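You operate a simulated robot arm through the tools that you are given. There is no shell and no other tool. Be economical: measure what you need, move in short steps, check, and stop when the job is done.

You are at the controls of a simulated two-armed robot. One attempt, no reset.

TASK
Power up the big winder, reset it, set width S and jog it.
Fine: hold the jog button down for a second or longer.

The check looks at the end state, three seconds after you hand in, the way a careful person would. Anything else that was tipped, shoved, dropped, spilled or broken makes it a failure.

THE ROBOT
Two 7-joint arms with fingered hands on one trunk, on a base that drives. Base frame: it is fixed to the floor where the robot stands at the start and does not move with it; the origin is under the middle of the robot, x ahead of it, y to its left, z up. Readings come in mm, rad, newtons and seconds.
The left shoulder is at the start at [24, 187, 1433], the right one opposite. With the tool pointing down near the work surface each hand reaches from about 100 to 740 mm from the robot's upright axis, wherever it stands, measured 20 degrees to its own side. Places, roughly: big winder [1000, 600, 700]; panel power switch [500, -100, 1300]. Payload 3.6 kg a hand.
Tool frame (each hand has its own): the origin (TCP) lies between the finger pads and is the grasp point; the fingertips stand 26 mm ahead of it; z points along the fingers, y is the line along which they close. Largest opening 88 mm; the body of the gripper starts 30 mm behind the TCP. The gripper is a hand of 3 fingers: y runs from the thumb to the fingers, the wrist lies at [-17, -98, -164] in the tool frame.
Orientation is that of the tool frame in the base frame, as a unit quaternion [w, x, y, z]. With the fingers straight down and the wrist toward the robot, the tool's x, y and z point along [0, 1, 0], [1, 0, 0] and [0, 0, -1] of the base frame.

THE INTERFACE
- The arms move only by the tool move_arm. It takes "left_plan", "right_plan" or both (then of equal length, played together; a hand with none holds still); each is a list of rows, each a list of 6 numbers: the shift along the tool's x, y, z in mm, then the turn, a rotation vector about the tool's x, y, z in rad. In form: [[tx, ty, tz, rx, ry, rz], ...]. A call has 1 to 8 rows; each row is the pose to reach, as a shift and turn from the pose commanded when the call began, along the tool's axes at that moment. Each row takes 0.2 s and may step no farther than 50 mm and 0.15 rad from the row before; otherwise, the whole call is refused. A pose out of reach is approached as far as the arm can. The call stops where the force on the tool passes 40 N (or 10 N more than at its start, if that is more) or the arm is blocked; 0.2 s more then pass. In this call time passes only in rows, and 0.2 s behind the last. The reply holds the time, the measured pose of the TCP, the force on the tool along the base axes, the opening and the grip force, in the units named above and with some noise, with the torque about the TCP (base axes, N m) and any sound that the robot's microphone picked up.
- Cameras (640 x 400 px; columns grow to the right, rows downward): "scene" is now at [201.1, 50.2, 1405.8]; the picture's right is [0.61, -0.79, 0.00], its down [0.17, 0.13, -0.98] and it looks along [0.78, 0.60, 0.21] (base axes); focal length 214 px, centre (320, 200). "left" rides on the left gripper at [-56, -80, -102] in its tool frame; the picture's right is [-0.73, -0.32, 0.60], its down [0.62, -0.67, 0.41] and it looks along [0.27, 0.68, 0.69] (tool axes); focal length 247 px, centre (320, 200). "right" rides on the right gripper at [56, -80, -102] in its tool frame; the picture's right is [-0.73, 0.32, -0.60], its down [-0.62, -0.67, 0.41] and it looks along [-0.27, 0.68, 0.69] (tool axes); focal length 247 px, centre (320, 200). There is no depth. A picture from a camera that has moved, and an enlarged one, comes with that camera's place and axes in the base frame and with its lens.
- capture(camera): a new picture of that camera. No time passes.
- slide_trunk(by): slides the trunk up (or, below 0, down) by that many mm; the arms and the scene camera ride with it, the base frame stays. It gives what a move gives, with no picture.
- steer(legs): drives the robot by 1 to 6 legs, each [ahead, left, turn to the left] in mm, mm and rad, along the robot's own axes; the way and the turn of a leg run together, so that a leg with both is an arc; at most 1500 mm and 3.142 rad a leg. The arms and the cameras ride along, it lands a little off, and it stops where it bumps. It gives what a move gives.
- set_fingers(fingers, thumb_bend, thumb_turn, hand): sets how far each is bent, from 0 (flat) to 1 (curled in); at 0.3 the hand is open as for a grip, at 0.7 the pads meet at the TCP. One left out holds its place. A second passes; each finger stops where it meets its share of the squeeze, and holds until it gets a number again. It is the only way to open and close the hand. It gives what a move gives, with no picture; readings hold the bend of each and the force on the fingers (four entries, about 0 where the hand has none), thumb and palm. thumb_turn goes from beside the hand (0) to across from the fingers (1), as for a grip.
- pan_tilt(pan, tilt): turns the head with the scene camera to pan (to the left, within 1.047 rad either way) and tilt (down, from -0.506 to 1.204), counted from straight ahead of the robot. It gives what a move gives.
- enlarge(camera, box): a new picture of the part [left, top, right, bottom] of that camera's present view, enlarged. No time passes.
- sign_off(): hands the job in; it is judged then, once.

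Go step by step. Nothing tells you exact positions but the pictures and the camera data: compare them with the known pose of the tool, close in by small moves and look again before you grip or let go. The budget is 120 turns and 88 pictures, counting those below and the enlarged ones. Unless the task says otherwise, let go and move clear before handing in, and close with one line.

The tools are called as a command line: name --argument value ..., lists and objects as JSON in quotes. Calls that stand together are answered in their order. move_arm: Moves the arms, as the interface text tells. Its arguments: {"type":"object","properties":{"left_plan":{"type":"array"},"right_plan":{"type":"array"}},"required":[]} The other tools are called the same way: slide_trunk (by) slides the trunk up or down; set_fingers (fingers, thumb_bend, thumb_turn, hand) moves the fingers one by one; steer (legs) drives the base; pan_tilt (pan, tilt) turns the head that bears the scene camera; capture (camera) takes a picture; enlarge (camera, box) takes an enlarged picture of a part of a camera's view; sign_off () hands the job in.

At the start:

```text
time_s: 0.0
left_position: [441.6, 361.5, 1425.6]
left_tcp_rot: [0.0, 0.707, 0.707, -0.001]
left_contact_force: [-0.7, 0.4, -1.1]
left_ft_torque: [0.01, 0.0, -0.04]
left_opening: 87.6
left_grip_force: 0.1
left_shape: jaw
left_bend: [0.3, 0.3, 0.98]
left_finger forces: [0.0, 0.1, 0.1, 0.0, 0.0, 0.1]
right_position: [407.0, -62.6, 1435.3]
right_tcp_rot: [-0.001, 0.708, 0.706, 0.0]
right_contact_force: [0.2, 0.6, -0.3]
right_ft_torque: [0.0, 0.01, -0.01]
right_opening: 87.7
right_grip_force: 0.1
right_shape: jaw
right_bend: [0.3, 0.3, 0.98]
right_finger forces: [0.1, 0.1, 0.0, 0.0, 0.0, 0.1]
trunk travel left (down, up): [-575.0, 182.0]
robot x, y, heading: [-0.1, 0.7, -0.002]
head pan, tilt: [0.654, -0.209]
```

scene: 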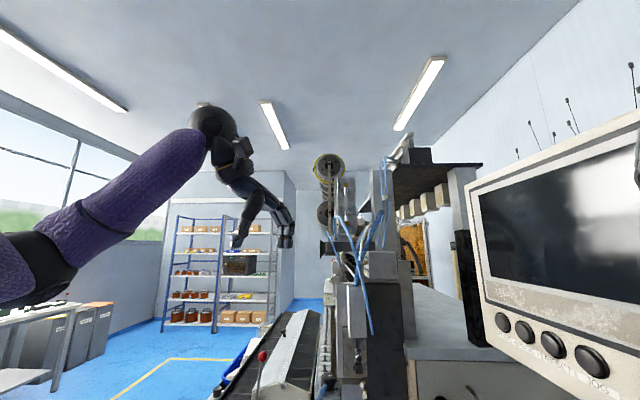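
right: 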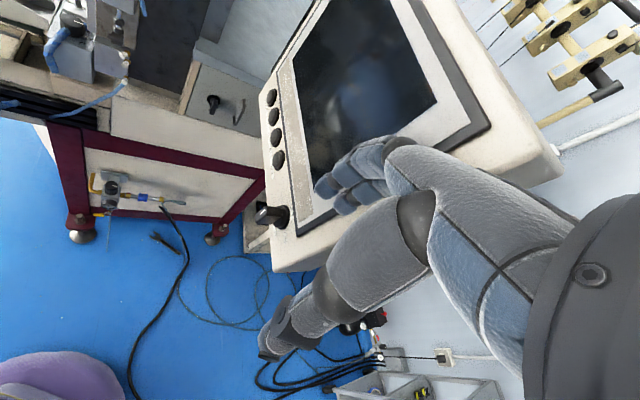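
left: 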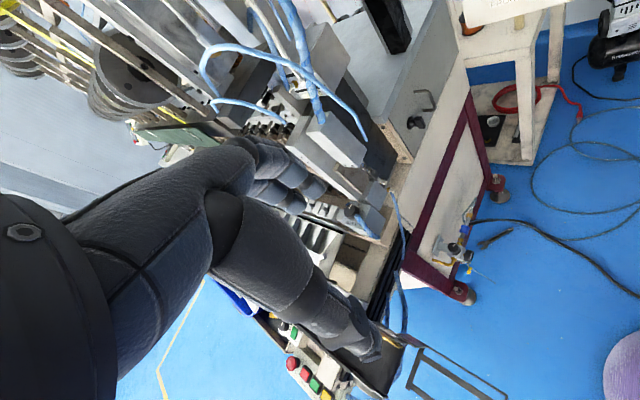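

I see a panel with a screen and four knobs on the right, and the winder with a button box at the left below. I'll look around with the head for the panel first.

pan_tilt --pan -0.1 --tilt 0.2

capture --camera "scene"

enlarge --camera "right" --box '[230, 60, 410, 260]'

enlarge --camera "left" --box '[220, 280, 420, 400]'

```text
time_s: 1.1
left_position: [442.2, 361.8, 1427.5]
left_tcp_rot: [0.0, 0.707, 0.707, 0.0]
left_contact_force: [-0.1, -0.2, -0.6]
left_ft_torque: [0.04, -0.02, 0.01]
left_opening: 87.7
left_grip_force: 0.0
left_shape: jaw
left_bend: [0.3, 0.3, 0.98]
left_finger forces: [0.0, 0.1, 0.0, 0.1, 0.1, 0.0]
right_position: [408.0, -62.1, 1434.3]
right_tcp_rot: [0.0, 0.708, 0.707, 0.0]
right_contact_force: [0.0, -0.3, 0.4]
right_ft_torque: [0.02, 0.0, -0.03]
right_opening: 87.5
right_grip_force: 0.1
right_shape: jaw
right_bend: [0.3, 0.3, 0.98]
right_finger forces: [0.0, 0.0, 0.0, 0.0, 0.0, 0.1]
trunk travel left (down, up): [-575.0, 182.0]
robot x, y, heading: [-0.7, -1.4, 0.002]
head pan, tilt: [-0.099, 0.201]
```

```text
84 pictures are left
camera scene: at [228.2, -9.4, 1369.2], right [-0.1, -1.0, 0.0], down [-0.2, 0.02, -0.98], along [0.98, -0.1, -0.2], focal length 214 px, centre (320, 200)
```

scene: 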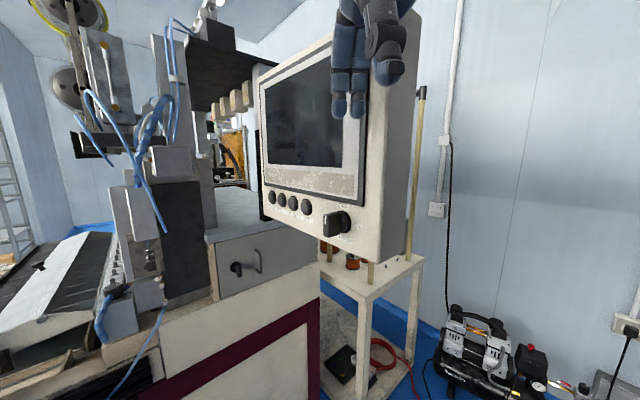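

```text
2.00 times, centred on (320, 160) of right
camera zoom: at [329.0, -4.4, 1536.2], right [0.32, -0.73, 0.6], down [-0.67, -0.62, -0.41], along [0.68, -0.27, -0.69], focal length 494 px, centre (320, 280)
```

zoom: 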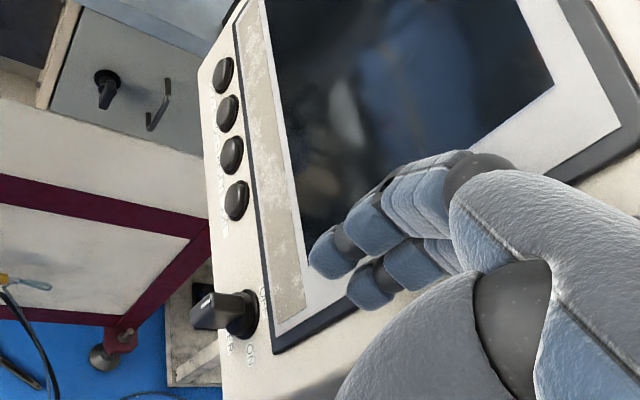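

```text
3.20 times, centred on (320, 340) of left
camera zoom: at [363.0, 305.9, 1528.3], right [-0.32, -0.73, -0.6], down [-0.67, 0.62, -0.41], along [0.68, 0.27, -0.69], focal length 790 px, centre (320, -248)
```

zoom: 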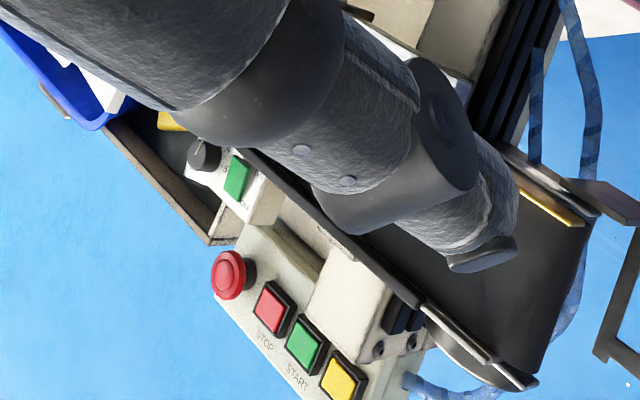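

enlarge --camera "scene" --box '[250, 170, 370, 245]'

pan_tilt --pan 0.7 --tilt 0.5

capture --camera "scene"

```text
5.33 times, centred on (310, 208) of scene
camera zoom: at [228.2, -9.4, 1369.2], right [-0.1, -1.0, 0.0], down [-0.2, 0.02, -0.98], along [0.98, -0.1, -0.2], focal length 1144 px, centre (373, 160)
```

zoom: 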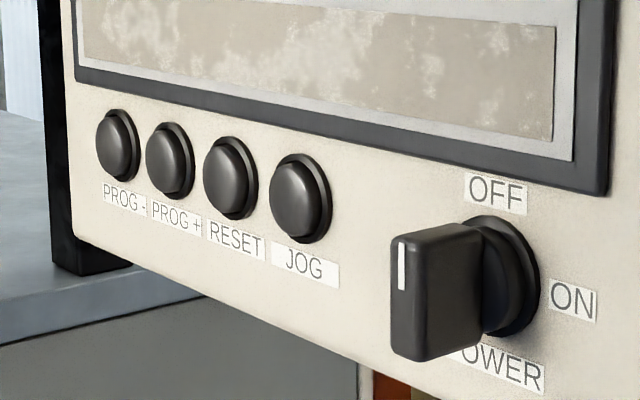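

```text
time_s: 2.2
left_position: [443.8, 361.9, 1426.0]
left_tcp_rot: [0.0, 0.707, 0.707, -0.001]
left_contact_force: [0.1, 0.3, -0.1]
left_ft_torque: [-0.02, -0.01, 0.0]
left_opening: 87.7
left_grip_force: 0.1
left_shape: jaw
left_bend: [0.3, 0.3, 0.98]
left_finger forces: [0.0, 0.0, 0.1, 0.0, 0.0, 0.0]
right_position: [408.3, -61.7, 1433.7]
right_tcp_rot: [0.0, 0.707, 0.707, 0.0]
right_contact_force: [-0.3, 0.4, -0.3]
right_ft_torque: [-0.01, -0.02, 0.0]
right_opening: 87.8
right_grip_force: 0.1
right_shape: jaw
right_bend: [0.3, 0.3, 0.98]
right_finger forces: [0.0, 0.0, 0.0, 0.0, 0.0, 0.1]
trunk travel left (down, up): [-575.0, 182.0]
robot x, y, heading: [-2.0, -2.4, -0.001]
head pan, tilt: [0.7, 0.499]
```

```text
80 pictures are left
camera scene: at [205.1, 58.3, 1341.5], right [0.64, -0.77, 0.0], down [-0.37, -0.31, -0.88], along [0.67, 0.57, -0.48], focal length 214 px, centre (320, 200)
```

scene: 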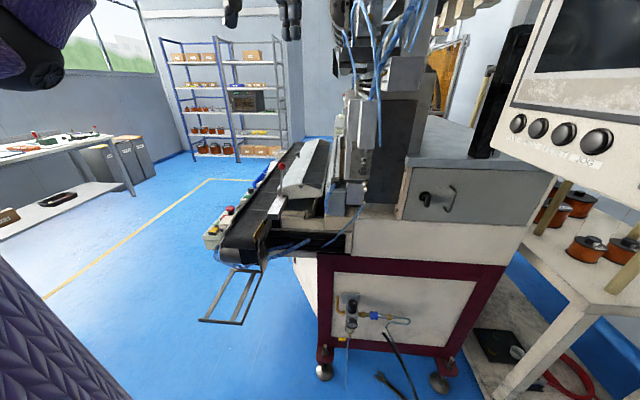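

The panel holds PROG-, PROG+, RESET, JOG and a POWER switch now at OFF. I need to find the width selector, so I'll look closely at the button boxes on the winder.

enlarge --camera "scene" --box '[190, 125, 350, 275]'

enlarge --camera "left" --box '[250, 300, 330, 350]'

enlarge --camera "left" --box '[340, 60, 480, 160]'

enlarge --camera "scene" --box '[0, 110, 150, 230]'

```text
2.67 times, centred on (270, 200) of scene
camera zoom: at [205.1, 58.3, 1341.5], right [0.64, -0.77, 0.0], down [-0.37, -0.31, -0.88], along [0.67, 0.57, -0.48], focal length 572 px, centre (453, 200)
```

zoom: 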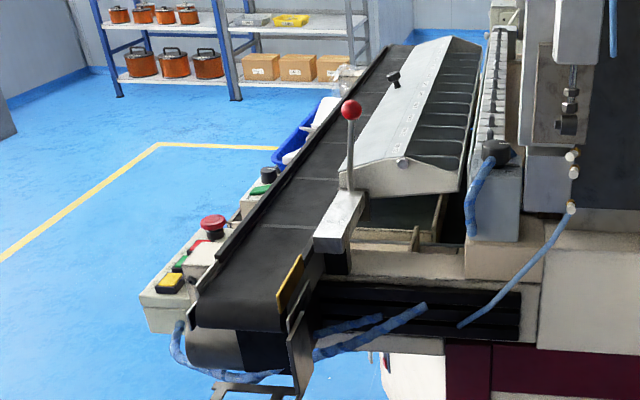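

```text
8.00 times, centred on (290, 325) of left
camera zoom: at [363.0, 305.9, 1528.3], right [-0.32, -0.73, -0.6], down [-0.67, 0.62, -0.41], along [0.68, 0.27, -0.69], focal length 1976 px, centre (560, -800)
```

zoom: 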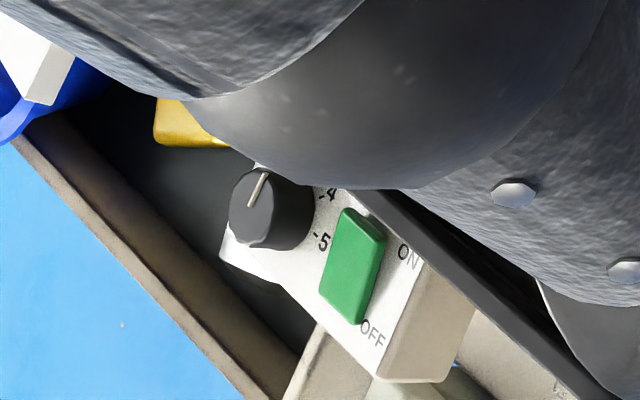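

```text
4.00 times, centred on (410, 110) of left
camera zoom: at [363.0, 305.9, 1528.3], right [-0.32, -0.73, -0.6], down [-0.67, 0.62, -0.41], along [0.68, 0.27, -0.69], focal length 988 px, centre (-40, 560)
```

zoom: 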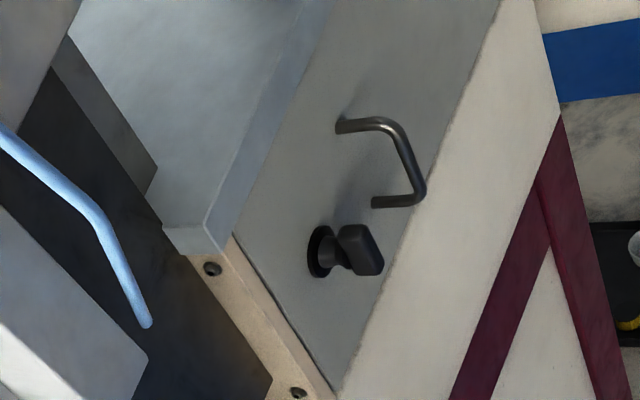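

```text
3.33 times, centred on (75, 170) of scene
camera zoom: at [205.1, 58.3, 1341.5], right [0.64, -0.77, 0.0], down [-0.37, -0.31, -0.88], along [0.67, 0.57, -0.48], focal length 715 px, centre (1137, 300)
```

zoom: 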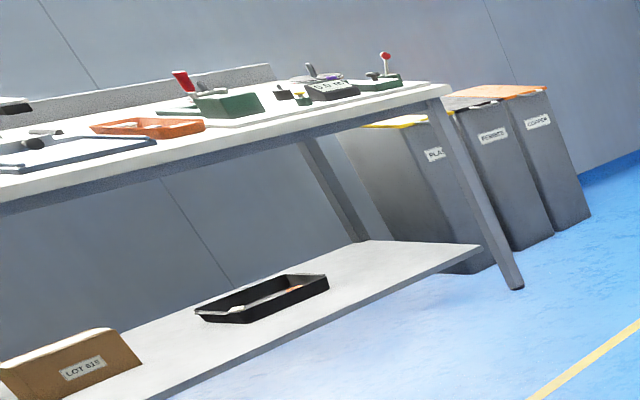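

The red-knobbed lever on the belt could be the width lever. Zooming in on it and on the cover.

enlarge --camera "scene" --box '[255, 150, 335, 220]'

enlarge --camera "scene" --box '[320, 80, 480, 220]'

enlarge --camera "left" --box '[180, 40, 400, 240]'

```text
5.71 times, centred on (295, 185) of scene
camera zoom: at [205.1, 58.3, 1341.5], right [0.64, -0.77, 0.0], down [-0.37, -0.31, -0.88], along [0.67, 0.57, -0.48], focal length 1226 px, centre (463, 286)
```

zoom: 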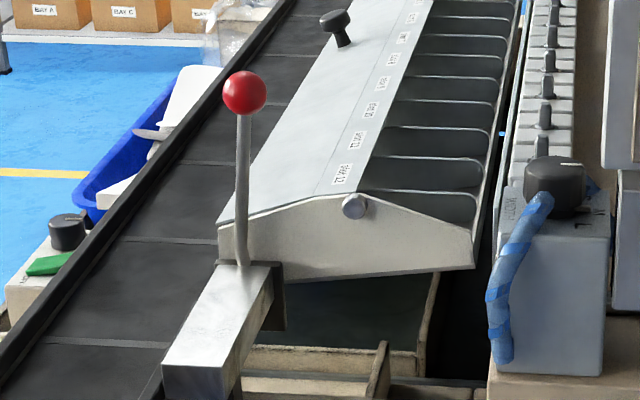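

```text
2.86 times, centred on (400, 150) of scene
camera zoom: at [205.1, 58.3, 1341.5], right [0.64, -0.77, 0.0], down [-0.37, -0.31, -0.88], along [0.67, 0.57, -0.48], focal length 613 px, centre (91, 343)
```

zoom: 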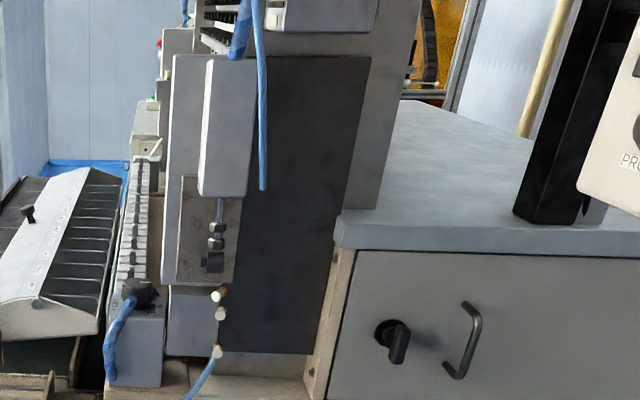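

```text
2.00 times, centred on (290, 140) of left
camera zoom: at [363.0, 305.9, 1528.3], right [-0.32, -0.73, -0.6], down [-0.67, 0.62, -0.41], along [0.68, 0.27, -0.69], focal length 494 px, centre (380, 320)
```

zoom: 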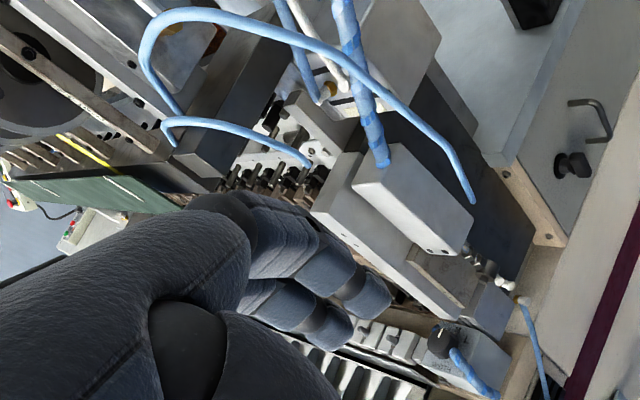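

The WIDTH selector is the knob at the near end of the row of pins. Zoom in from both cameras to see its marks.

enlarge --camera "left" --box '[325, 190, 389, 230]'

enlarge --camera "scene" --box '[320, 165, 352, 185]'

```text
10.00 times, centred on (357, 210) of left
camera zoom: at [363.0, 305.9, 1528.3], right [-0.32, -0.73, -0.6], down [-0.67, 0.62, -0.41], along [0.68, 0.27, -0.69], focal length 2470 px, centre (-50, 100)
```

zoom: 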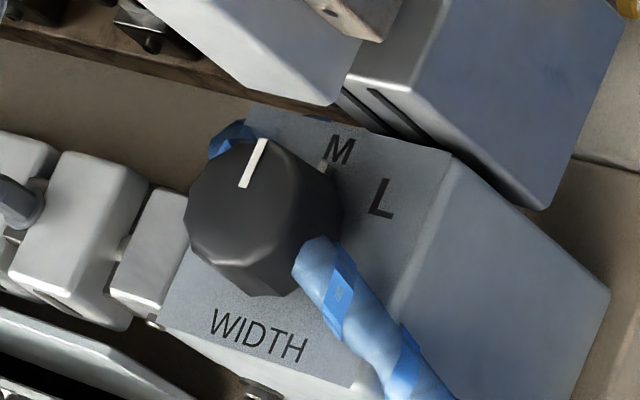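

```text
16.00 times, centred on (336, 175) of scene
camera zoom: at [205.1, 58.3, 1341.5], right [0.64, -0.77, 0.0], down [-0.37, -0.31, -0.88], along [0.67, 0.57, -0.48], focal length 3432 px, centre (64, 600)
```

zoom: 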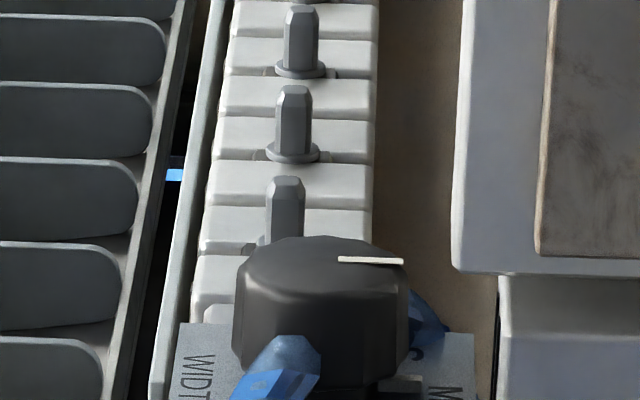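

The panel faces left (normal about [-0.57, 0.82, 0]); JOG is near (584,-22,1285), RESET near (617,1,1284), the power handle near (505,-53,1279), and the WIDTH knob near (704,417,1085). I'll test hand shapes on the left hand to find a single-finger poker.

set_fingers --hand "left" --fingers 1.0 --thumb_bend 0.0 --thumb_turn 1.0

pan_tilt --pan 0.9 --tilt -0.1

capture --camera "left"

capture --camera "scene"

```text
time_s: 3.2
left_position: [441.1, 362.5, 1426.6]
left_tcp_rot: [0.0, 0.707, 0.707, 0.0]
left_contact_force: [0.4, -0.3, 0.1]
left_ft_torque: [0.01, -0.02, 0.01]
left_opening: 42.5
left_grip_force: 0.0
left_shape: fingers
left_bend: [1.0, 0.0, 0.95]
left_finger forces: [0.1, 0.0, 0.0, 0.0, 0.0, 0.0]
right_position: [407.2, -62.7, 1434.8]
right_tcp_rot: [0.0, 0.708, 0.707, 0.0]
right_contact_force: [0.4, 0.4, 0.0]
right_ft_torque: [-0.01, -0.01, -0.03]
right_opening: 87.6
right_grip_force: 0.0
right_shape: jaw
right_bend: [0.3, 0.3, 0.98]
right_finger forces: [0.0, 0.0, 0.0, 0.0, 0.0, 0.0]
trunk travel left (down, up): [-575.0, 182.0]
robot x, y, heading: [-1.3, -1.3, -0.0]
head pan, tilt: [0.7, 0.499]
```

```text
time_s: 4.2
left_position: [442.1, 361.7, 1426.0]
left_tcp_rot: [0.001, 0.707, 0.707, 0.0]
left_contact_force: [-1.0, 0.2, 0.8]
left_ft_torque: [0.0, 0.01, 0.01]
left_opening: 42.8
left_grip_force: 0.1
left_shape: fingers
left_bend: [1.0, 0.0, 0.95]
left_finger forces: [0.0, 0.0, 0.0, 0.0, 0.1, 0.0]
right_position: [409.1, -61.0, 1435.1]
right_tcp_rot: [-0.001, 0.707, 0.707, 0.0]
right_contact_force: [-0.4, 0.3, -1.0]
right_ft_torque: [0.02, 0.01, 0.01]
right_opening: 87.9
right_grip_force: 0.0
right_shape: jaw
right_bend: [0.3, 0.3, 0.98]
right_finger forces: [0.0, 0.1, 0.1, 0.0, 0.0, 0.1]
trunk travel left (down, up): [-575.0, 182.0]
robot x, y, heading: [1.8, -2.3, 0.0]
head pan, tilt: [0.901, -0.099]
```

```text
70 pictures are left
camera left: at [363.0, 305.9, 1528.3], right [-0.32, -0.73, -0.6], down [-0.67, 0.62, -0.41], along [0.68, 0.27, -0.69], focal length 247 px, centre (320, 200)
```

left: 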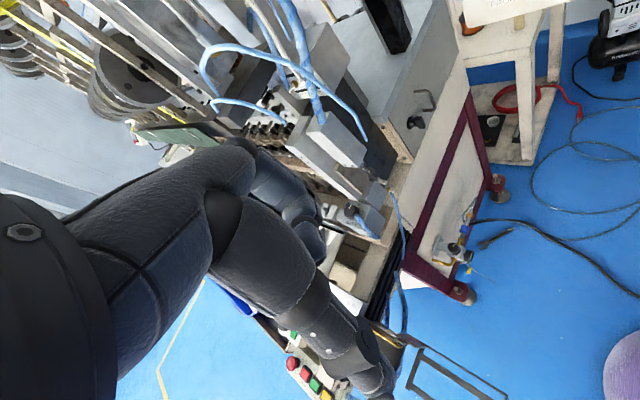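

```text
69 pictures are left
camera scene: at [189.6, 68.0, 1396.4], right [0.78, -0.62, 0.0], down [0.06, 0.08, -1.0], along [0.62, 0.78, 0.1], focal length 214 px, centre (320, 200)
```

scene: 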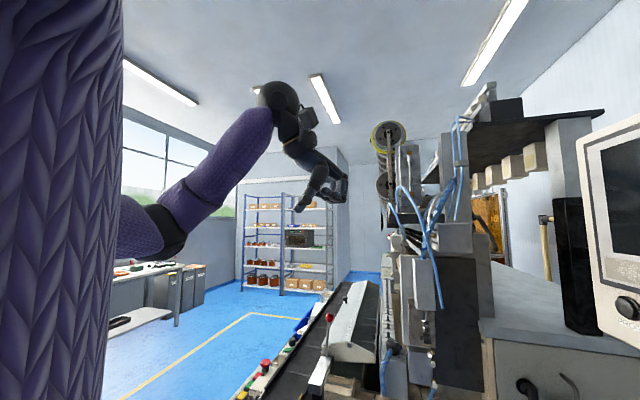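

enlarge --camera "scene" --box '[260, 125, 380, 225]'

enlarge --camera "left" --box '[180, 130, 420, 400]'

```text
4.00 times, centred on (320, 175) of scene
camera zoom: at [189.6, 68.0, 1396.4], right [0.78, -0.62, 0.0], down [0.06, 0.08, -1.0], along [0.62, 0.78, 0.1], focal length 858 px, centre (320, 300)
```

zoom: 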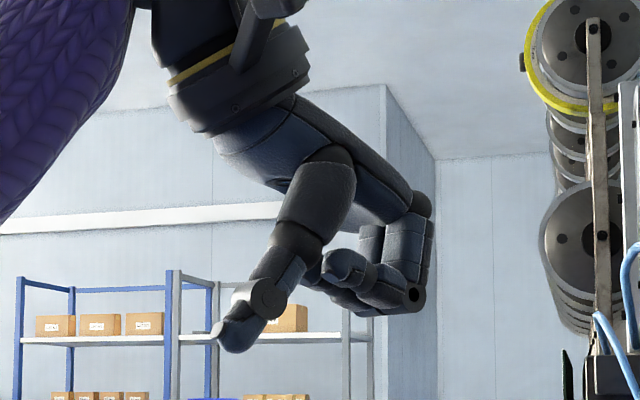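

```text
1.48 times, centred on (300, 265) of left
camera zoom: at [363.0, 305.9, 1528.3], right [-0.32, -0.73, -0.6], down [-0.67, 0.62, -0.41], along [0.68, 0.27, -0.69], focal length 366 px, centre (350, 104)
```

zoom: 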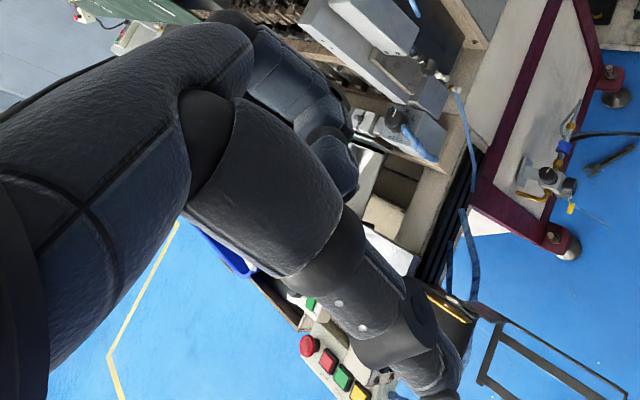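

The extended thumb (tip at about tool [0,-69,13]) makes a good poker. I'll retract the right hand clear of the panel and yaw the left hand toward the panel direction.

move_arm --right_plan '[[0, -40, 0, 0, 0, 0], [0, -80, 0, 0, 0, 0], [0, -120, 0, 0, 0, 0], [-40, -130, 0, 0, 0, 0], [-80, -130, 0, 0, 0, 0], [-120, -130, 0, 0, 0, 0], [-150, -130, 0, 0, 0, 0]]' --left_plan '[[0, 0, 0, 0, 0, 0.137], [0, 0, 0, 0, 0, 0.274], [0, 0, 10, 0, 0, 0.411], [-20, 0, 20, 0, 0, 0.548], [-50, 0, 30, 0, 0, 0.685], [-80, 0, 40, 0, 0, 0.822], [-110, 0, 50, 0, 0, 0.96]]'

move_arm --left_plan '[[0, 0, 0, -0.142, 0, 0], [0, 0, 0, -0.284, 0, 0], [0, 0, 0, -0.426, 0, 0], [0, 0, 0, -0.568, 0, 0], [0, 0, 0, -0.71, 0, 0], [0, 0, 0, -0.852, 0, 0], [0, 0, 0, -0.994, 0, 0], [0, 0, 0, -1.135, 0, 0]]'

capture --camera "scene"

```text
time_s: 5.8
left_position: [440.6, 250.3, 1376.9]
left_tcp_rot: [0.0, 0.954, 0.298, 0.001]
left_contact_force: [0.6, -0.1, -0.3]
left_ft_torque: [-0.02, 0.02, 0.0]
left_opening: 42.4
left_grip_force: 0.0
left_shape: fingers
left_bend: [1.0, 0.0, 0.95]
left_finger forces: [0.1, 0.0, 0.0, 0.0, 0.0, 0.0]
right_position: [288.6, -213.8, 1443.9]
right_tcp_rot: [-0.001, 0.707, 0.707, -0.001]
right_contact_force: [0.2, 0.0, 0.5]
right_ft_torque: [0.0, 0.0, 0.02]
right_opening: 87.8
right_grip_force: 0.3
right_shape: jaw
right_bend: [0.3, 0.3, 0.98]
right_finger forces: [0.0, 0.1, 0.0, 0.0, 0.0, 0.0]
right hand out of reach, approached as far as the arm can: row 6, 7
trunk travel left (down, up): [-575.0, 182.0]
robot x, y, heading: [-1.3, 1.5, 0.001]
head pan, tilt: [0.901, -0.099]
```

```text
time_s: 7.6
left_position: [442.0, 253.2, 1375.9]
left_tcp_rot: [0.513, 0.804, 0.254, 0.162]
left_contact_force: [-0.5, 0.3, 1.0]
left_ft_torque: [0.0, -0.01, -0.01]
left_opening: 42.6
left_grip_force: 0.0
left_shape: fingers
left_bend: [1.0, 0.0, 0.95]
left_finger forces: [0.0, 0.0, 0.0, 0.0, 0.0, 0.0]
right_position: [288.3, -210.8, 1443.3]
right_tcp_rot: [-0.001, 0.707, 0.708, -0.001]
right_contact_force: [-0.6, -0.3, 0.7]
right_ft_torque: [-0.01, 0.01, -0.03]
right_opening: 87.4
right_grip_force: 0.0
right_shape: jaw
right_bend: [0.3, 0.3, 0.98]
right_finger forces: [0.1, 0.1, 0.1, 0.0, 0.1, 0.1]
trunk travel left (down, up): [-575.0, 182.0]
robot x, y, heading: [-2.1, -1.5, 0.001]
head pan, tilt: [0.901, -0.099]
```

```text
66 pictures are left
camera scene: at [189.6, 67.6, 1396.5], right [0.78, -0.62, 0.0], down [0.06, 0.08, -0.99], along [0.62, 0.78, 0.1], focal length 214 px, centre (320, 200)
```

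scene: 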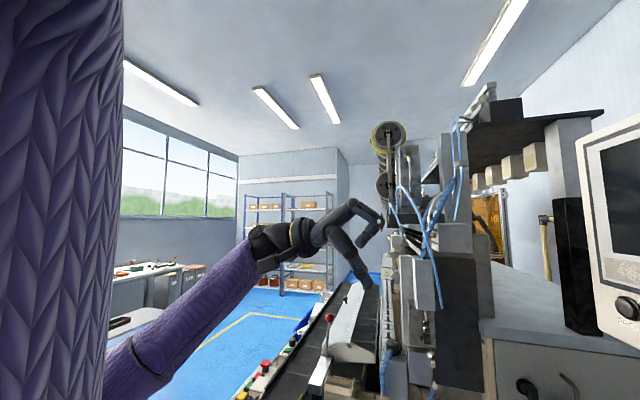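

move_arm --left_plan '[[-7, 4, 20, -0.14, 0, 0], [-14, 8, 40, -0.28, 0, 0], [-21, 12, 60, -0.42, 0, 0], [-29, 15, 80, -0.56, 0, 0], [-36, 19, 100, -0.7, 0, 0], [-43, 23, 120, -0.84, 0, 0], [-50, 26, 141, -0.98, 0, 0]]'

pan_tilt --pan -0.1 --tilt 0.15

capture --camera "scene"

capture --camera "left"

```text
time_s: 9.2
left_position: [484.1, 166.7, 1324.7]
left_tcp_rot: [0.754, 0.569, 0.151, 0.291]
left_contact_force: [-0.2, 0.2, 0.5]
left_ft_torque: [-0.02, -0.02, 0.0]
left_opening: 42.1
left_grip_force: 0.1
left_shape: fingers
left_bend: [1.0, 0.0, 0.95]
left_finger forces: [0.1, 0.0, 0.1, 0.0, 0.0, 0.0]
right_position: [288.6, -211.1, 1444.2]
right_tcp_rot: [-0.001, 0.707, 0.707, 0.0]
right_contact_force: [-1.3, 0.2, -0.1]
right_ft_torque: [-0.01, -0.02, -0.02]
right_opening: 87.7
right_grip_force: 0.1
right_shape: jaw
right_bend: [0.3, 0.3, 0.98]
right_finger forces: [0.0, 0.1, 0.0, 0.0, 0.1, 0.1]
trunk travel left (down, up): [-575.0, 182.0]
robot x, y, heading: [-1.6, -1.0, -0.003]
head pan, tilt: [0.901, -0.099]
stopped in row 7 (left hand): the arm was blocked; the commanded pose is now the measured one
```

```text
time_s: 10.4
left_position: [483.4, 167.3, 1324.4]
left_tcp_rot: [0.755, 0.568, 0.152, 0.291]
left_contact_force: [-0.1, -0.3, -0.6]
left_ft_torque: [0.01, -0.02, 0.0]
left_opening: 42.3
left_grip_force: 0.0
left_shape: fingers
left_bend: [1.0, 0.0, 0.95]
left_finger forces: [0.0, 0.0, 0.0, 0.1, 0.1, 0.1]
right_position: [287.5, -210.3, 1444.3]
right_tcp_rot: [-0.001, 0.707, 0.707, 0.0]
right_contact_force: [1.6, 0.4, -0.7]
right_ft_torque: [-0.03, -0.02, 0.03]
right_opening: 88.0
right_grip_force: 0.1
right_shape: jaw
right_bend: [0.3, 0.3, 0.98]
right_finger forces: [0.0, 0.0, 0.1, 0.0, 0.0, 0.0]
trunk travel left (down, up): [-575.0, 182.0]
robot x, y, heading: [-0.5, -1.4, 0.003]
head pan, tilt: [-0.099, 0.15]
```

```text
65 pictures are left
camera scene: at [227.7, -9.3, 1373.9], right [-0.1, -1.0, 0.0], down [-0.15, 0.01, -0.99], along [0.98, -0.1, -0.15], focal length 214 px, centre (320, 200)
```

scene: 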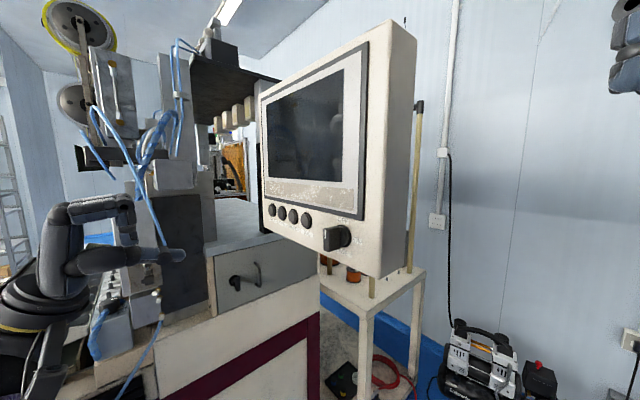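

```text
64 pictures are left
camera left: at [404.1, 196.6, 1210.8], right [-0.15, -0.97, -0.19], down [0.9, -0.06, -0.44], along [0.42, -0.24, 0.88], focal length 247 px, centre (320, 200)
```

left: 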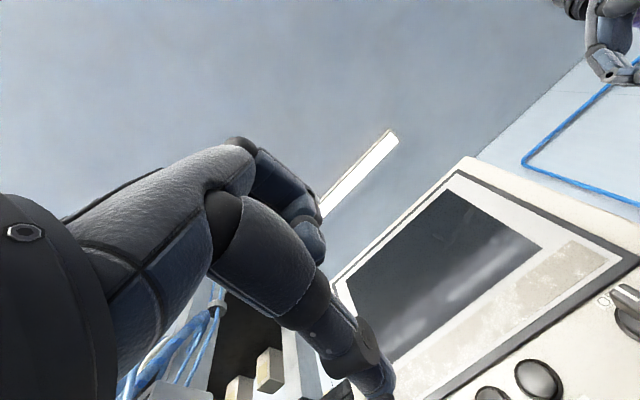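

The thumb points at the panel, sloping 20° down, with tip about (510,144,1263). Keeping this orientation, I move the tip to stand off in front of the power switch's left side.

move_arm --left_plan '[[-19, 0, 25, 0, 0, 0], [-38, 0, 50, 0, 0, 0], [-57, 0, 75, 0, 0, 0], [-76, 0, 100, 0, 0, 0], [-94, -1, 125, 0, 0, 0]]'

capture --camera "scene"

capture --camera "left"

```text
time_s: 11.1
left_position: [492.2, 144.9, 1318.4]
left_tcp_rot: [0.695, 0.623, 0.143, 0.329]
left_contact_force: [0.8, 0.2, -0.3]
left_ft_torque: [0.03, 0.04, 0.01]
left_opening: 42.4
left_grip_force: 0.1
left_shape: fingers
left_bend: [1.0, 0.0, 0.95]
left_finger forces: [0.0, 0.0, 0.0, 0.1, 0.0, 0.1]
right_position: [288.3, -210.8, 1444.2]
right_tcp_rot: [-0.001, 0.707, 0.707, -0.001]
right_contact_force: [-0.2, 0.6, 0.6]
right_ft_torque: [-0.02, 0.0, 0.02]
right_opening: 88.0
right_grip_force: 0.0
right_shape: jaw
right_bend: [0.3, 0.3, 0.98]
right_finger forces: [0.0, 0.1, 0.0, 0.0, 0.0, 0.1]
trunk travel left (down, up): [-575.0, 182.0]
robot x, y, heading: [-1.6, -1.6, -0.001]
head pan, tilt: [-0.099, 0.15]
stopped in row 3 (left hand): the arm was blocked; the commanded pose is now the measured one
```

```text
63 pictures are left
camera scene: at [227.7, -9.5, 1373.9], right [-0.1, -1.0, 0.0], down [-0.15, 0.01, -0.99], along [0.98, -0.1, -0.15], focal length 214 px, centre (320, 200)
```

scene: 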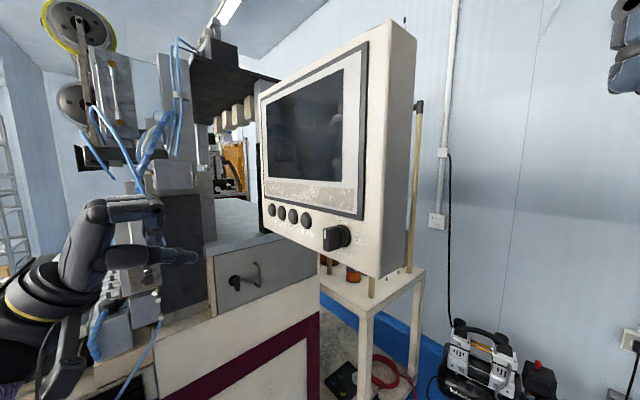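

```text
62 pictures are left
camera left: at [411.4, 187.1, 1210.4], right [-0.09, -0.93, -0.35], down [0.9, 0.08, -0.43], along [0.43, -0.36, 0.83], focal length 247 px, centre (320, 200)
```

left: 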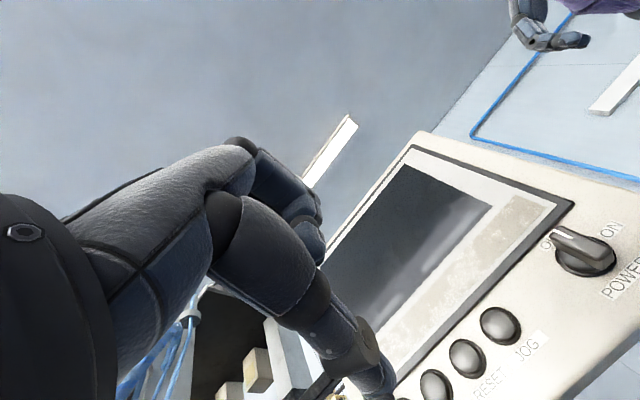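

The left wrist is hitting its limits at this heading, so I'll withdraw the hand, unwind its yaw, then turn the robot 0.5 rad to the right so the panel is better placed.

move_arm --left_plan '[[3, 12, -41, 0.011, 0.098, -0.024], [7, 23, -81, 0.021, 0.195, -0.048], [10, 35, -122, 0.032, 0.293, -0.073], [14, 46, -162, 0.042, 0.39, -0.097], [17, 58, -203, 0.053, 0.488, -0.121]]'

capture --camera "scene"

```text
time_s: 12.0
left_position: [421.8, 266.9, 1394.2]
left_tcp_rot: [0.652, 0.567, 0.211, 0.456]
left_contact_force: [-0.2, -0.4, 0.6]
left_ft_torque: [0.01, 0.0, -0.04]
left_opening: 42.2
left_grip_force: 0.1
left_shape: fingers
left_bend: [1.0, 0.0, 0.95]
left_finger forces: [0.0, 0.0, 0.1, 0.1, 0.0, 0.0]
right_position: [287.2, -210.8, 1443.0]
right_tcp_rot: [-0.001, 0.707, 0.707, 0.0]
right_contact_force: [0.3, 0.0, 0.5]
right_ft_torque: [0.0, -0.01, 0.01]
right_opening: 87.8
right_grip_force: 0.1
right_shape: jaw
right_bend: [0.3, 0.3, 0.98]
right_finger forces: [0.0, 0.1, 0.1, 0.0, 0.0, 0.1]
trunk travel left (down, up): [-575.0, 182.0]
robot x, y, heading: [-2.0, 2.2, 0.0]
head pan, tilt: [-0.099, 0.15]
stopped in row 4 (left hand): the arm was blocked; the commanded pose is now the measured one
```

```text
61 pictures are left
camera scene: at [227.0, -8.8, 1374.0], right [-0.1, -1.0, 0.0], down [-0.15, 0.01, -0.99], along [0.98, -0.1, -0.15], focal length 214 px, centre (320, 200)
```

scene: 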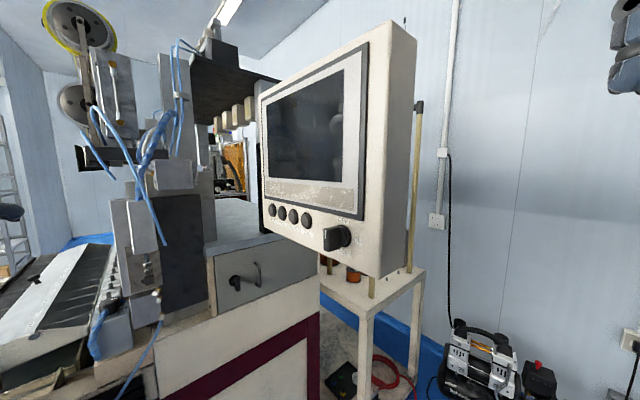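

pan_tilt --pan 0.8 --tilt 0.3

capture --camera "scene"

```text
time_s: 13.2
left_position: [422.9, 265.0, 1393.9]
left_tcp_rot: [0.652, 0.568, 0.212, 0.456]
left_contact_force: [0.2, -0.4, -0.7]
left_ft_torque: [0.05, -0.02, 0.05]
left_opening: 42.4
left_grip_force: 0.0
left_shape: fingers
left_bend: [1.0, 0.0, 0.95]
left_finger forces: [0.1, 0.0, 0.0, 0.1, 0.0, 0.0]
right_position: [287.9, -210.9, 1444.3]
right_tcp_rot: [-0.001, 0.707, 0.707, -0.001]
right_contact_force: [-0.2, 0.0, 0.0]
right_ft_torque: [-0.01, -0.03, 0.02]
right_opening: 87.9
right_grip_force: 0.0
right_shape: jaw
right_bend: [0.3, 0.3, 0.98]
right_finger forces: [0.1, 0.0, 0.0, 0.0, 0.0, 0.0]
trunk travel left (down, up): [-575.0, 182.0]
robot x, y, heading: [4.6, 1.9, 0.005]
head pan, tilt: [0.799, 0.3]
```

```text
60 pictures are left
camera scene: at [200.7, 66.5, 1359.9], right [0.72, -0.7, 0.0], down [-0.21, -0.21, -0.96], along [0.67, 0.68, -0.3], focal length 214 px, centre (320, 200)
```

scene: 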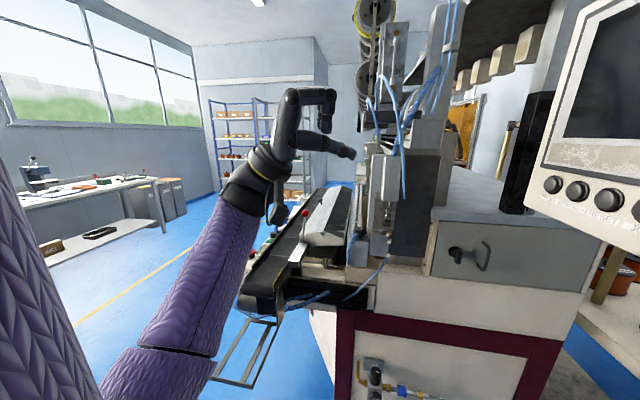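

The hand is bent far back at the wrist. Raising the trunk, reducing the pitch, and using a more bent thumb (parallel to the fingers) should give an easier pose.

slide_trunk --by 140

move_arm --left_plan '[[0, 0, 0, 0.14, 0, -0.05], [0, 0, 0, 0.28, 0, -0.1], [0, 0, 0, 0.42, 0, -0.15], [0, 0, 0, 0.55, 0, -0.2], [0, -10, -10, 0.6, 0, -0.22]]'

set_fingers --hand "left" --thumb_bend 0.3

capture --camera "scene"

capture --camera "left"

```text
time_s: 14.9
left_position: [422.3, 268.1, 1532.8]
left_tcp_rot: [0.647, 0.572, 0.209, 0.459]
left_contact_force: [0.1, -0.7, -0.9]
left_ft_torque: [0.0, 0.01, 0.0]
left_opening: 42.6
left_grip_force: 0.0
left_shape: fingers
left_bend: [1.0, 0.0, 0.95]
left_finger forces: [0.1, 0.1, 0.1, 0.0, 0.1, 0.0]
right_position: [287.4, -210.2, 1583.0]
right_tcp_rot: [0.0, 0.707, 0.707, -0.001]
right_contact_force: [-0.5, -0.1, -0.2]
right_ft_torque: [0.01, -0.03, 0.0]
right_opening: 87.7
right_grip_force: 0.2
right_shape: jaw
right_bend: [0.3, 0.3, 0.98]
right_finger forces: [0.0, 0.0, 0.0, 0.0, 0.0, 0.1]
trunk travel left (down, up): [-715.0, 42.0]
robot x, y, heading: [-0.7, 0.3, 0.0]
head pan, tilt: [0.799, 0.3]
```

```text
time_s: 16.1
left_position: [417.2, 271.5, 1520.8]
left_tcp_rot: [0.503, 0.708, 0.397, 0.297]
left_contact_force: [-0.6, -0.4, 0.5]
left_ft_torque: [0.01, 0.0, 0.0]
left_opening: 42.1
left_grip_force: 0.1
left_shape: fingers
left_bend: [1.0, 0.0, 0.95]
left_finger forces: [0.0, 0.0, 0.0, 0.1, 0.1, 0.1]
right_position: [288.1, -210.5, 1583.2]
right_tcp_rot: [0.0, 0.708, 0.707, -0.001]
right_contact_force: [0.4, 0.6, -0.2]
right_ft_torque: [0.0, 0.02, 0.02]
right_opening: 87.8
right_grip_force: 0.0
right_shape: jaw
right_bend: [0.3, 0.3, 0.98]
right_finger forces: [0.0, 0.0, 0.1, 0.1, 0.0, 0.0]
trunk travel left (down, up): [-715.0, 42.0]
robot x, y, heading: [-0.1, -1.3, -0.003]
head pan, tilt: [0.799, 0.3]
```

```text
time_s: 17.1
left_position: [418.1, 269.5, 1521.1]
left_tcp_rot: [0.503, 0.708, 0.396, 0.297]
left_contact_force: [-0.5, 0.5, 0.5]
left_ft_torque: [0.01, 0.0, 0.01]
left_opening: 36.6
left_grip_force: 0.0
left_shape: fingers
left_bend: [1.0, 0.29, 0.97]
left_finger forces: [0.0, 0.0, 0.0, 0.0, 0.0, 0.1]
right_position: [287.3, -209.9, 1583.6]
right_tcp_rot: [0.0, 0.707, 0.707, -0.001]
right_contact_force: [-0.9, 0.5, 0.5]
right_ft_torque: [-0.02, 0.03, 0.01]
right_opening: 87.7
right_grip_force: 0.1
right_shape: jaw
right_bend: [0.3, 0.3, 0.98]
right_finger forces: [0.0, 0.0, 0.0, 0.1, 0.0, 0.0]
trunk travel left (down, up): [-715.0, 42.0]
robot x, y, heading: [-0.2, -2.3, 0.003]
head pan, tilt: [0.799, 0.3]
```

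```text
59 pictures are left
camera scene: at [198.6, 66.7, 1500.9], right [0.72, -0.7, 0.0], down [-0.21, -0.21, -0.96], along [0.67, 0.68, -0.3], focal length 214 px, centre (320, 200)
```

scene: 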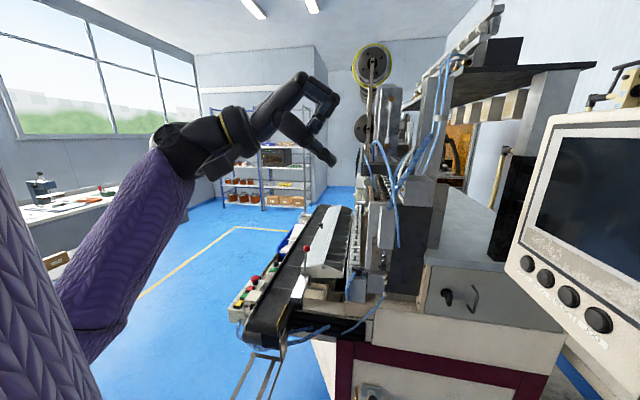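

```text
58 pictures are left
camera left: at [285.4, 285.0, 1475.8], right [0.04, -0.86, -0.51], down [0.48, 0.46, -0.75], along [0.88, -0.22, 0.43], focal length 247 px, centre (320, 200)
```

left: 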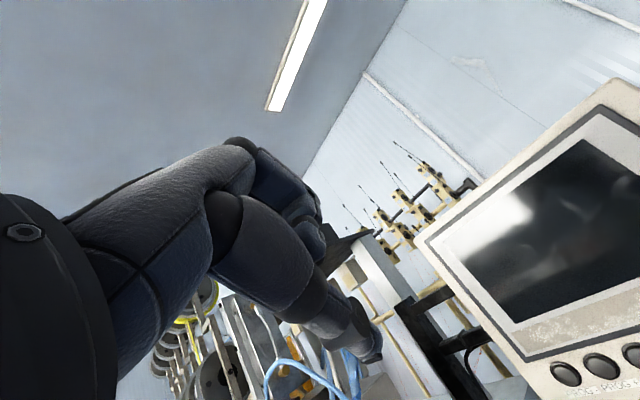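

set_fingers --hand "left" --thumb_bend 0.55

enlarge --camera "scene" --box '[190, 60, 370, 180]'

capture --camera "left"

```text
time_s: 18.1
left_position: [418.5, 269.5, 1520.3]
left_tcp_rot: [0.503, 0.707, 0.397, 0.298]
left_contact_force: [-0.6, 0.8, 0.4]
left_ft_torque: [0.02, -0.02, 0.04]
left_opening: 30.3
left_grip_force: 0.1
left_shape: fingers
left_bend: [1.0, 0.53, 1.0]
left_finger forces: [0.0, 0.0, 0.0, 0.0, 0.0, 0.1]
right_position: [286.9, -209.9, 1584.3]
right_tcp_rot: [0.0, 0.707, 0.707, 0.0]
right_contact_force: [0.0, -0.4, 0.7]
right_ft_torque: [0.0, -0.02, 0.01]
right_opening: 88.0
right_grip_force: 0.1
right_shape: jaw
right_bend: [0.3, 0.3, 0.98]
right_finger forces: [0.0, 0.1, 0.1, 0.1, 0.1, 0.0]
trunk travel left (down, up): [-715.0, 42.0]
robot x, y, heading: [1.6, 3.5, -0.003]
head pan, tilt: [0.799, 0.3]
```

```text
3.33 times, centred on (280, 120) of scene
camera zoom: at [198.7, 66.7, 1500.9], right [0.72, -0.7, 0.0], down [-0.21, -0.21, -0.96], along [0.67, 0.68, -0.3], focal length 715 px, centre (453, 467)
```

zoom: 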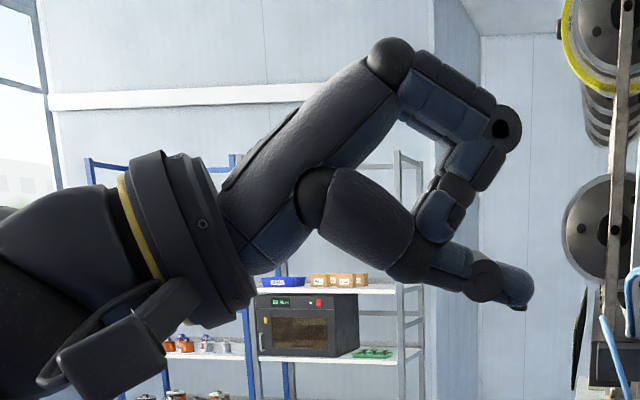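

```text
56 pictures are left
camera left: at [285.5, 284.9, 1475.7], right [0.04, -0.86, -0.51], down [0.48, 0.46, -0.75], along [0.88, -0.22, 0.43], focal length 247 px, centre (320, 200)
```

left: 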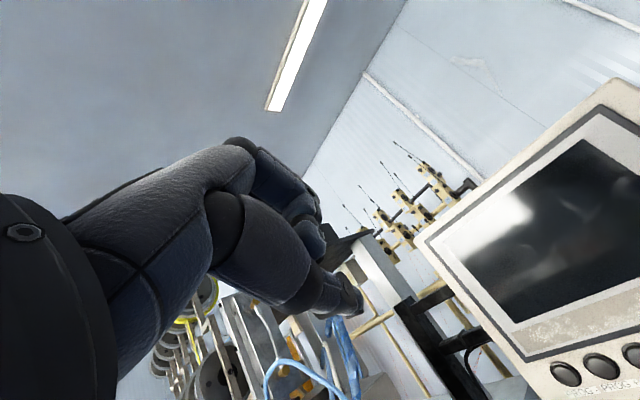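

The thumb now points forward as a clean poker, tip at about tool (0,-36,21). Turning the robot right 0.4 rad so it faces the panel.

steer --legs '[[0, 0, -0.4]]'

pan_tilt --pan 0.3 --tilt 0.4

capture --camera "scene"

capture --camera "left"

```text
time_s: 19.7
left_position: [490.0, 88.0, 1521.8]
left_tcp_rot: [0.552, 0.772, 0.249, 0.193]
left_contact_force: [-0.5, 0.6, -0.2]
left_ft_torque: [0.01, 0.01, -0.01]
left_opening: 30.3
left_grip_force: 0.1
left_shape: fingers
left_bend: [1.0, 0.53, 1.0]
left_finger forces: [0.0, 0.0, 0.0, 0.0, 0.0, 0.0]
right_position: [184.1, -306.3, 1583.8]
right_tcp_rot: [-0.001, 0.833, 0.554, 0.0]
right_contact_force: [0.4, 0.3, -0.8]
right_ft_torque: [0.0, -0.01, 0.02]
right_opening: 87.8
right_grip_force: 0.0
right_shape: jaw
right_bend: [0.3, 0.3, 0.98]
right_finger forces: [0.1, 0.1, 0.0, 0.0, 0.0, 0.1]
trunk travel left (down, up): [-715.0, 42.0]
robot x, y, heading: [0.5, -2.1, -0.402]
head pan, tilt: [0.799, 0.3]
```

```text
time_s: 20.6
left_position: [489.9, 88.4, 1521.4]
left_tcp_rot: [0.552, 0.771, 0.251, 0.194]
left_contact_force: [0.3, 0.5, -0.3]
left_ft_torque: [0.02, 0.02, -0.03]
left_opening: 29.8
left_grip_force: 0.1
left_shape: fingers
left_bend: [1.0, 0.53, 1.0]
left_finger forces: [0.1, 0.0, 0.0, 0.0, 0.1, 0.0]
right_position: [183.9, -305.7, 1583.2]
right_tcp_rot: [0.0, 0.832, 0.555, -0.001]
right_contact_force: [0.1, -1.0, 0.1]
right_ft_torque: [0.0, 0.0, 0.01]
right_opening: 88.2
right_grip_force: 0.1
right_shape: jaw
right_bend: [0.3, 0.3, 0.98]
right_finger forces: [0.1, 0.0, 0.1, 0.0, 0.1, 0.0]
trunk travel left (down, up): [-715.0, 42.0]
robot x, y, heading: [2.2, 0.8, -0.393]
head pan, tilt: [0.3, 0.4]
```

```text
55 pictures are left
camera scene: at [215.8, -59.4, 1491.7], right [-0.1, -1.0, 0.0], down [-0.39, 0.04, -0.92], along [0.92, -0.09, -0.39], focal length 214 px, centre (320, 200)
```

scene: 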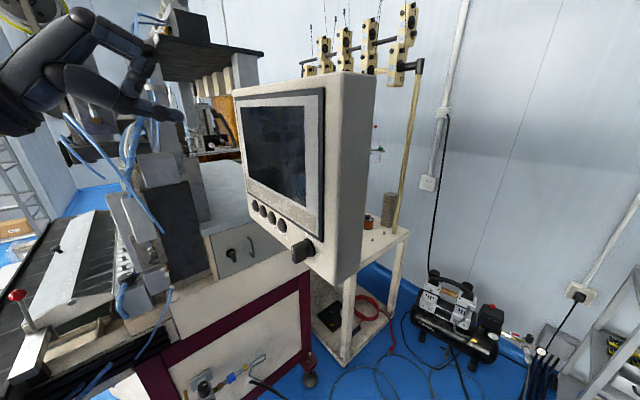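

```text
54 pictures are left
camera left: at [373.4, 153.2, 1475.7], right [-0.3, -0.81, -0.51], down [0.62, 0.24, -0.75], along [0.72, -0.54, 0.43], focal length 247 px, centre (320, 200)
```

left: 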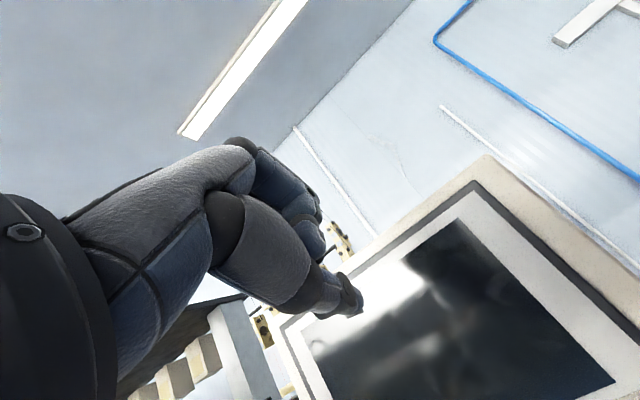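

enlarge --camera "scene" --box '[240, 190, 336, 270]'

```text
5.00 times, centred on (288, 230) of scene
camera zoom: at [215.8, -59.4, 1491.7], right [-0.1, -1.0, 0.0], down [-0.39, 0.04, -0.92], along [0.92, -0.09, -0.39], focal length 1072 px, centre (480, 50)
```

zoom: 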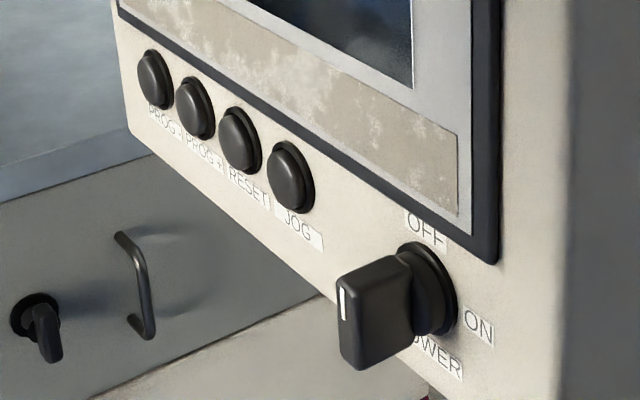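

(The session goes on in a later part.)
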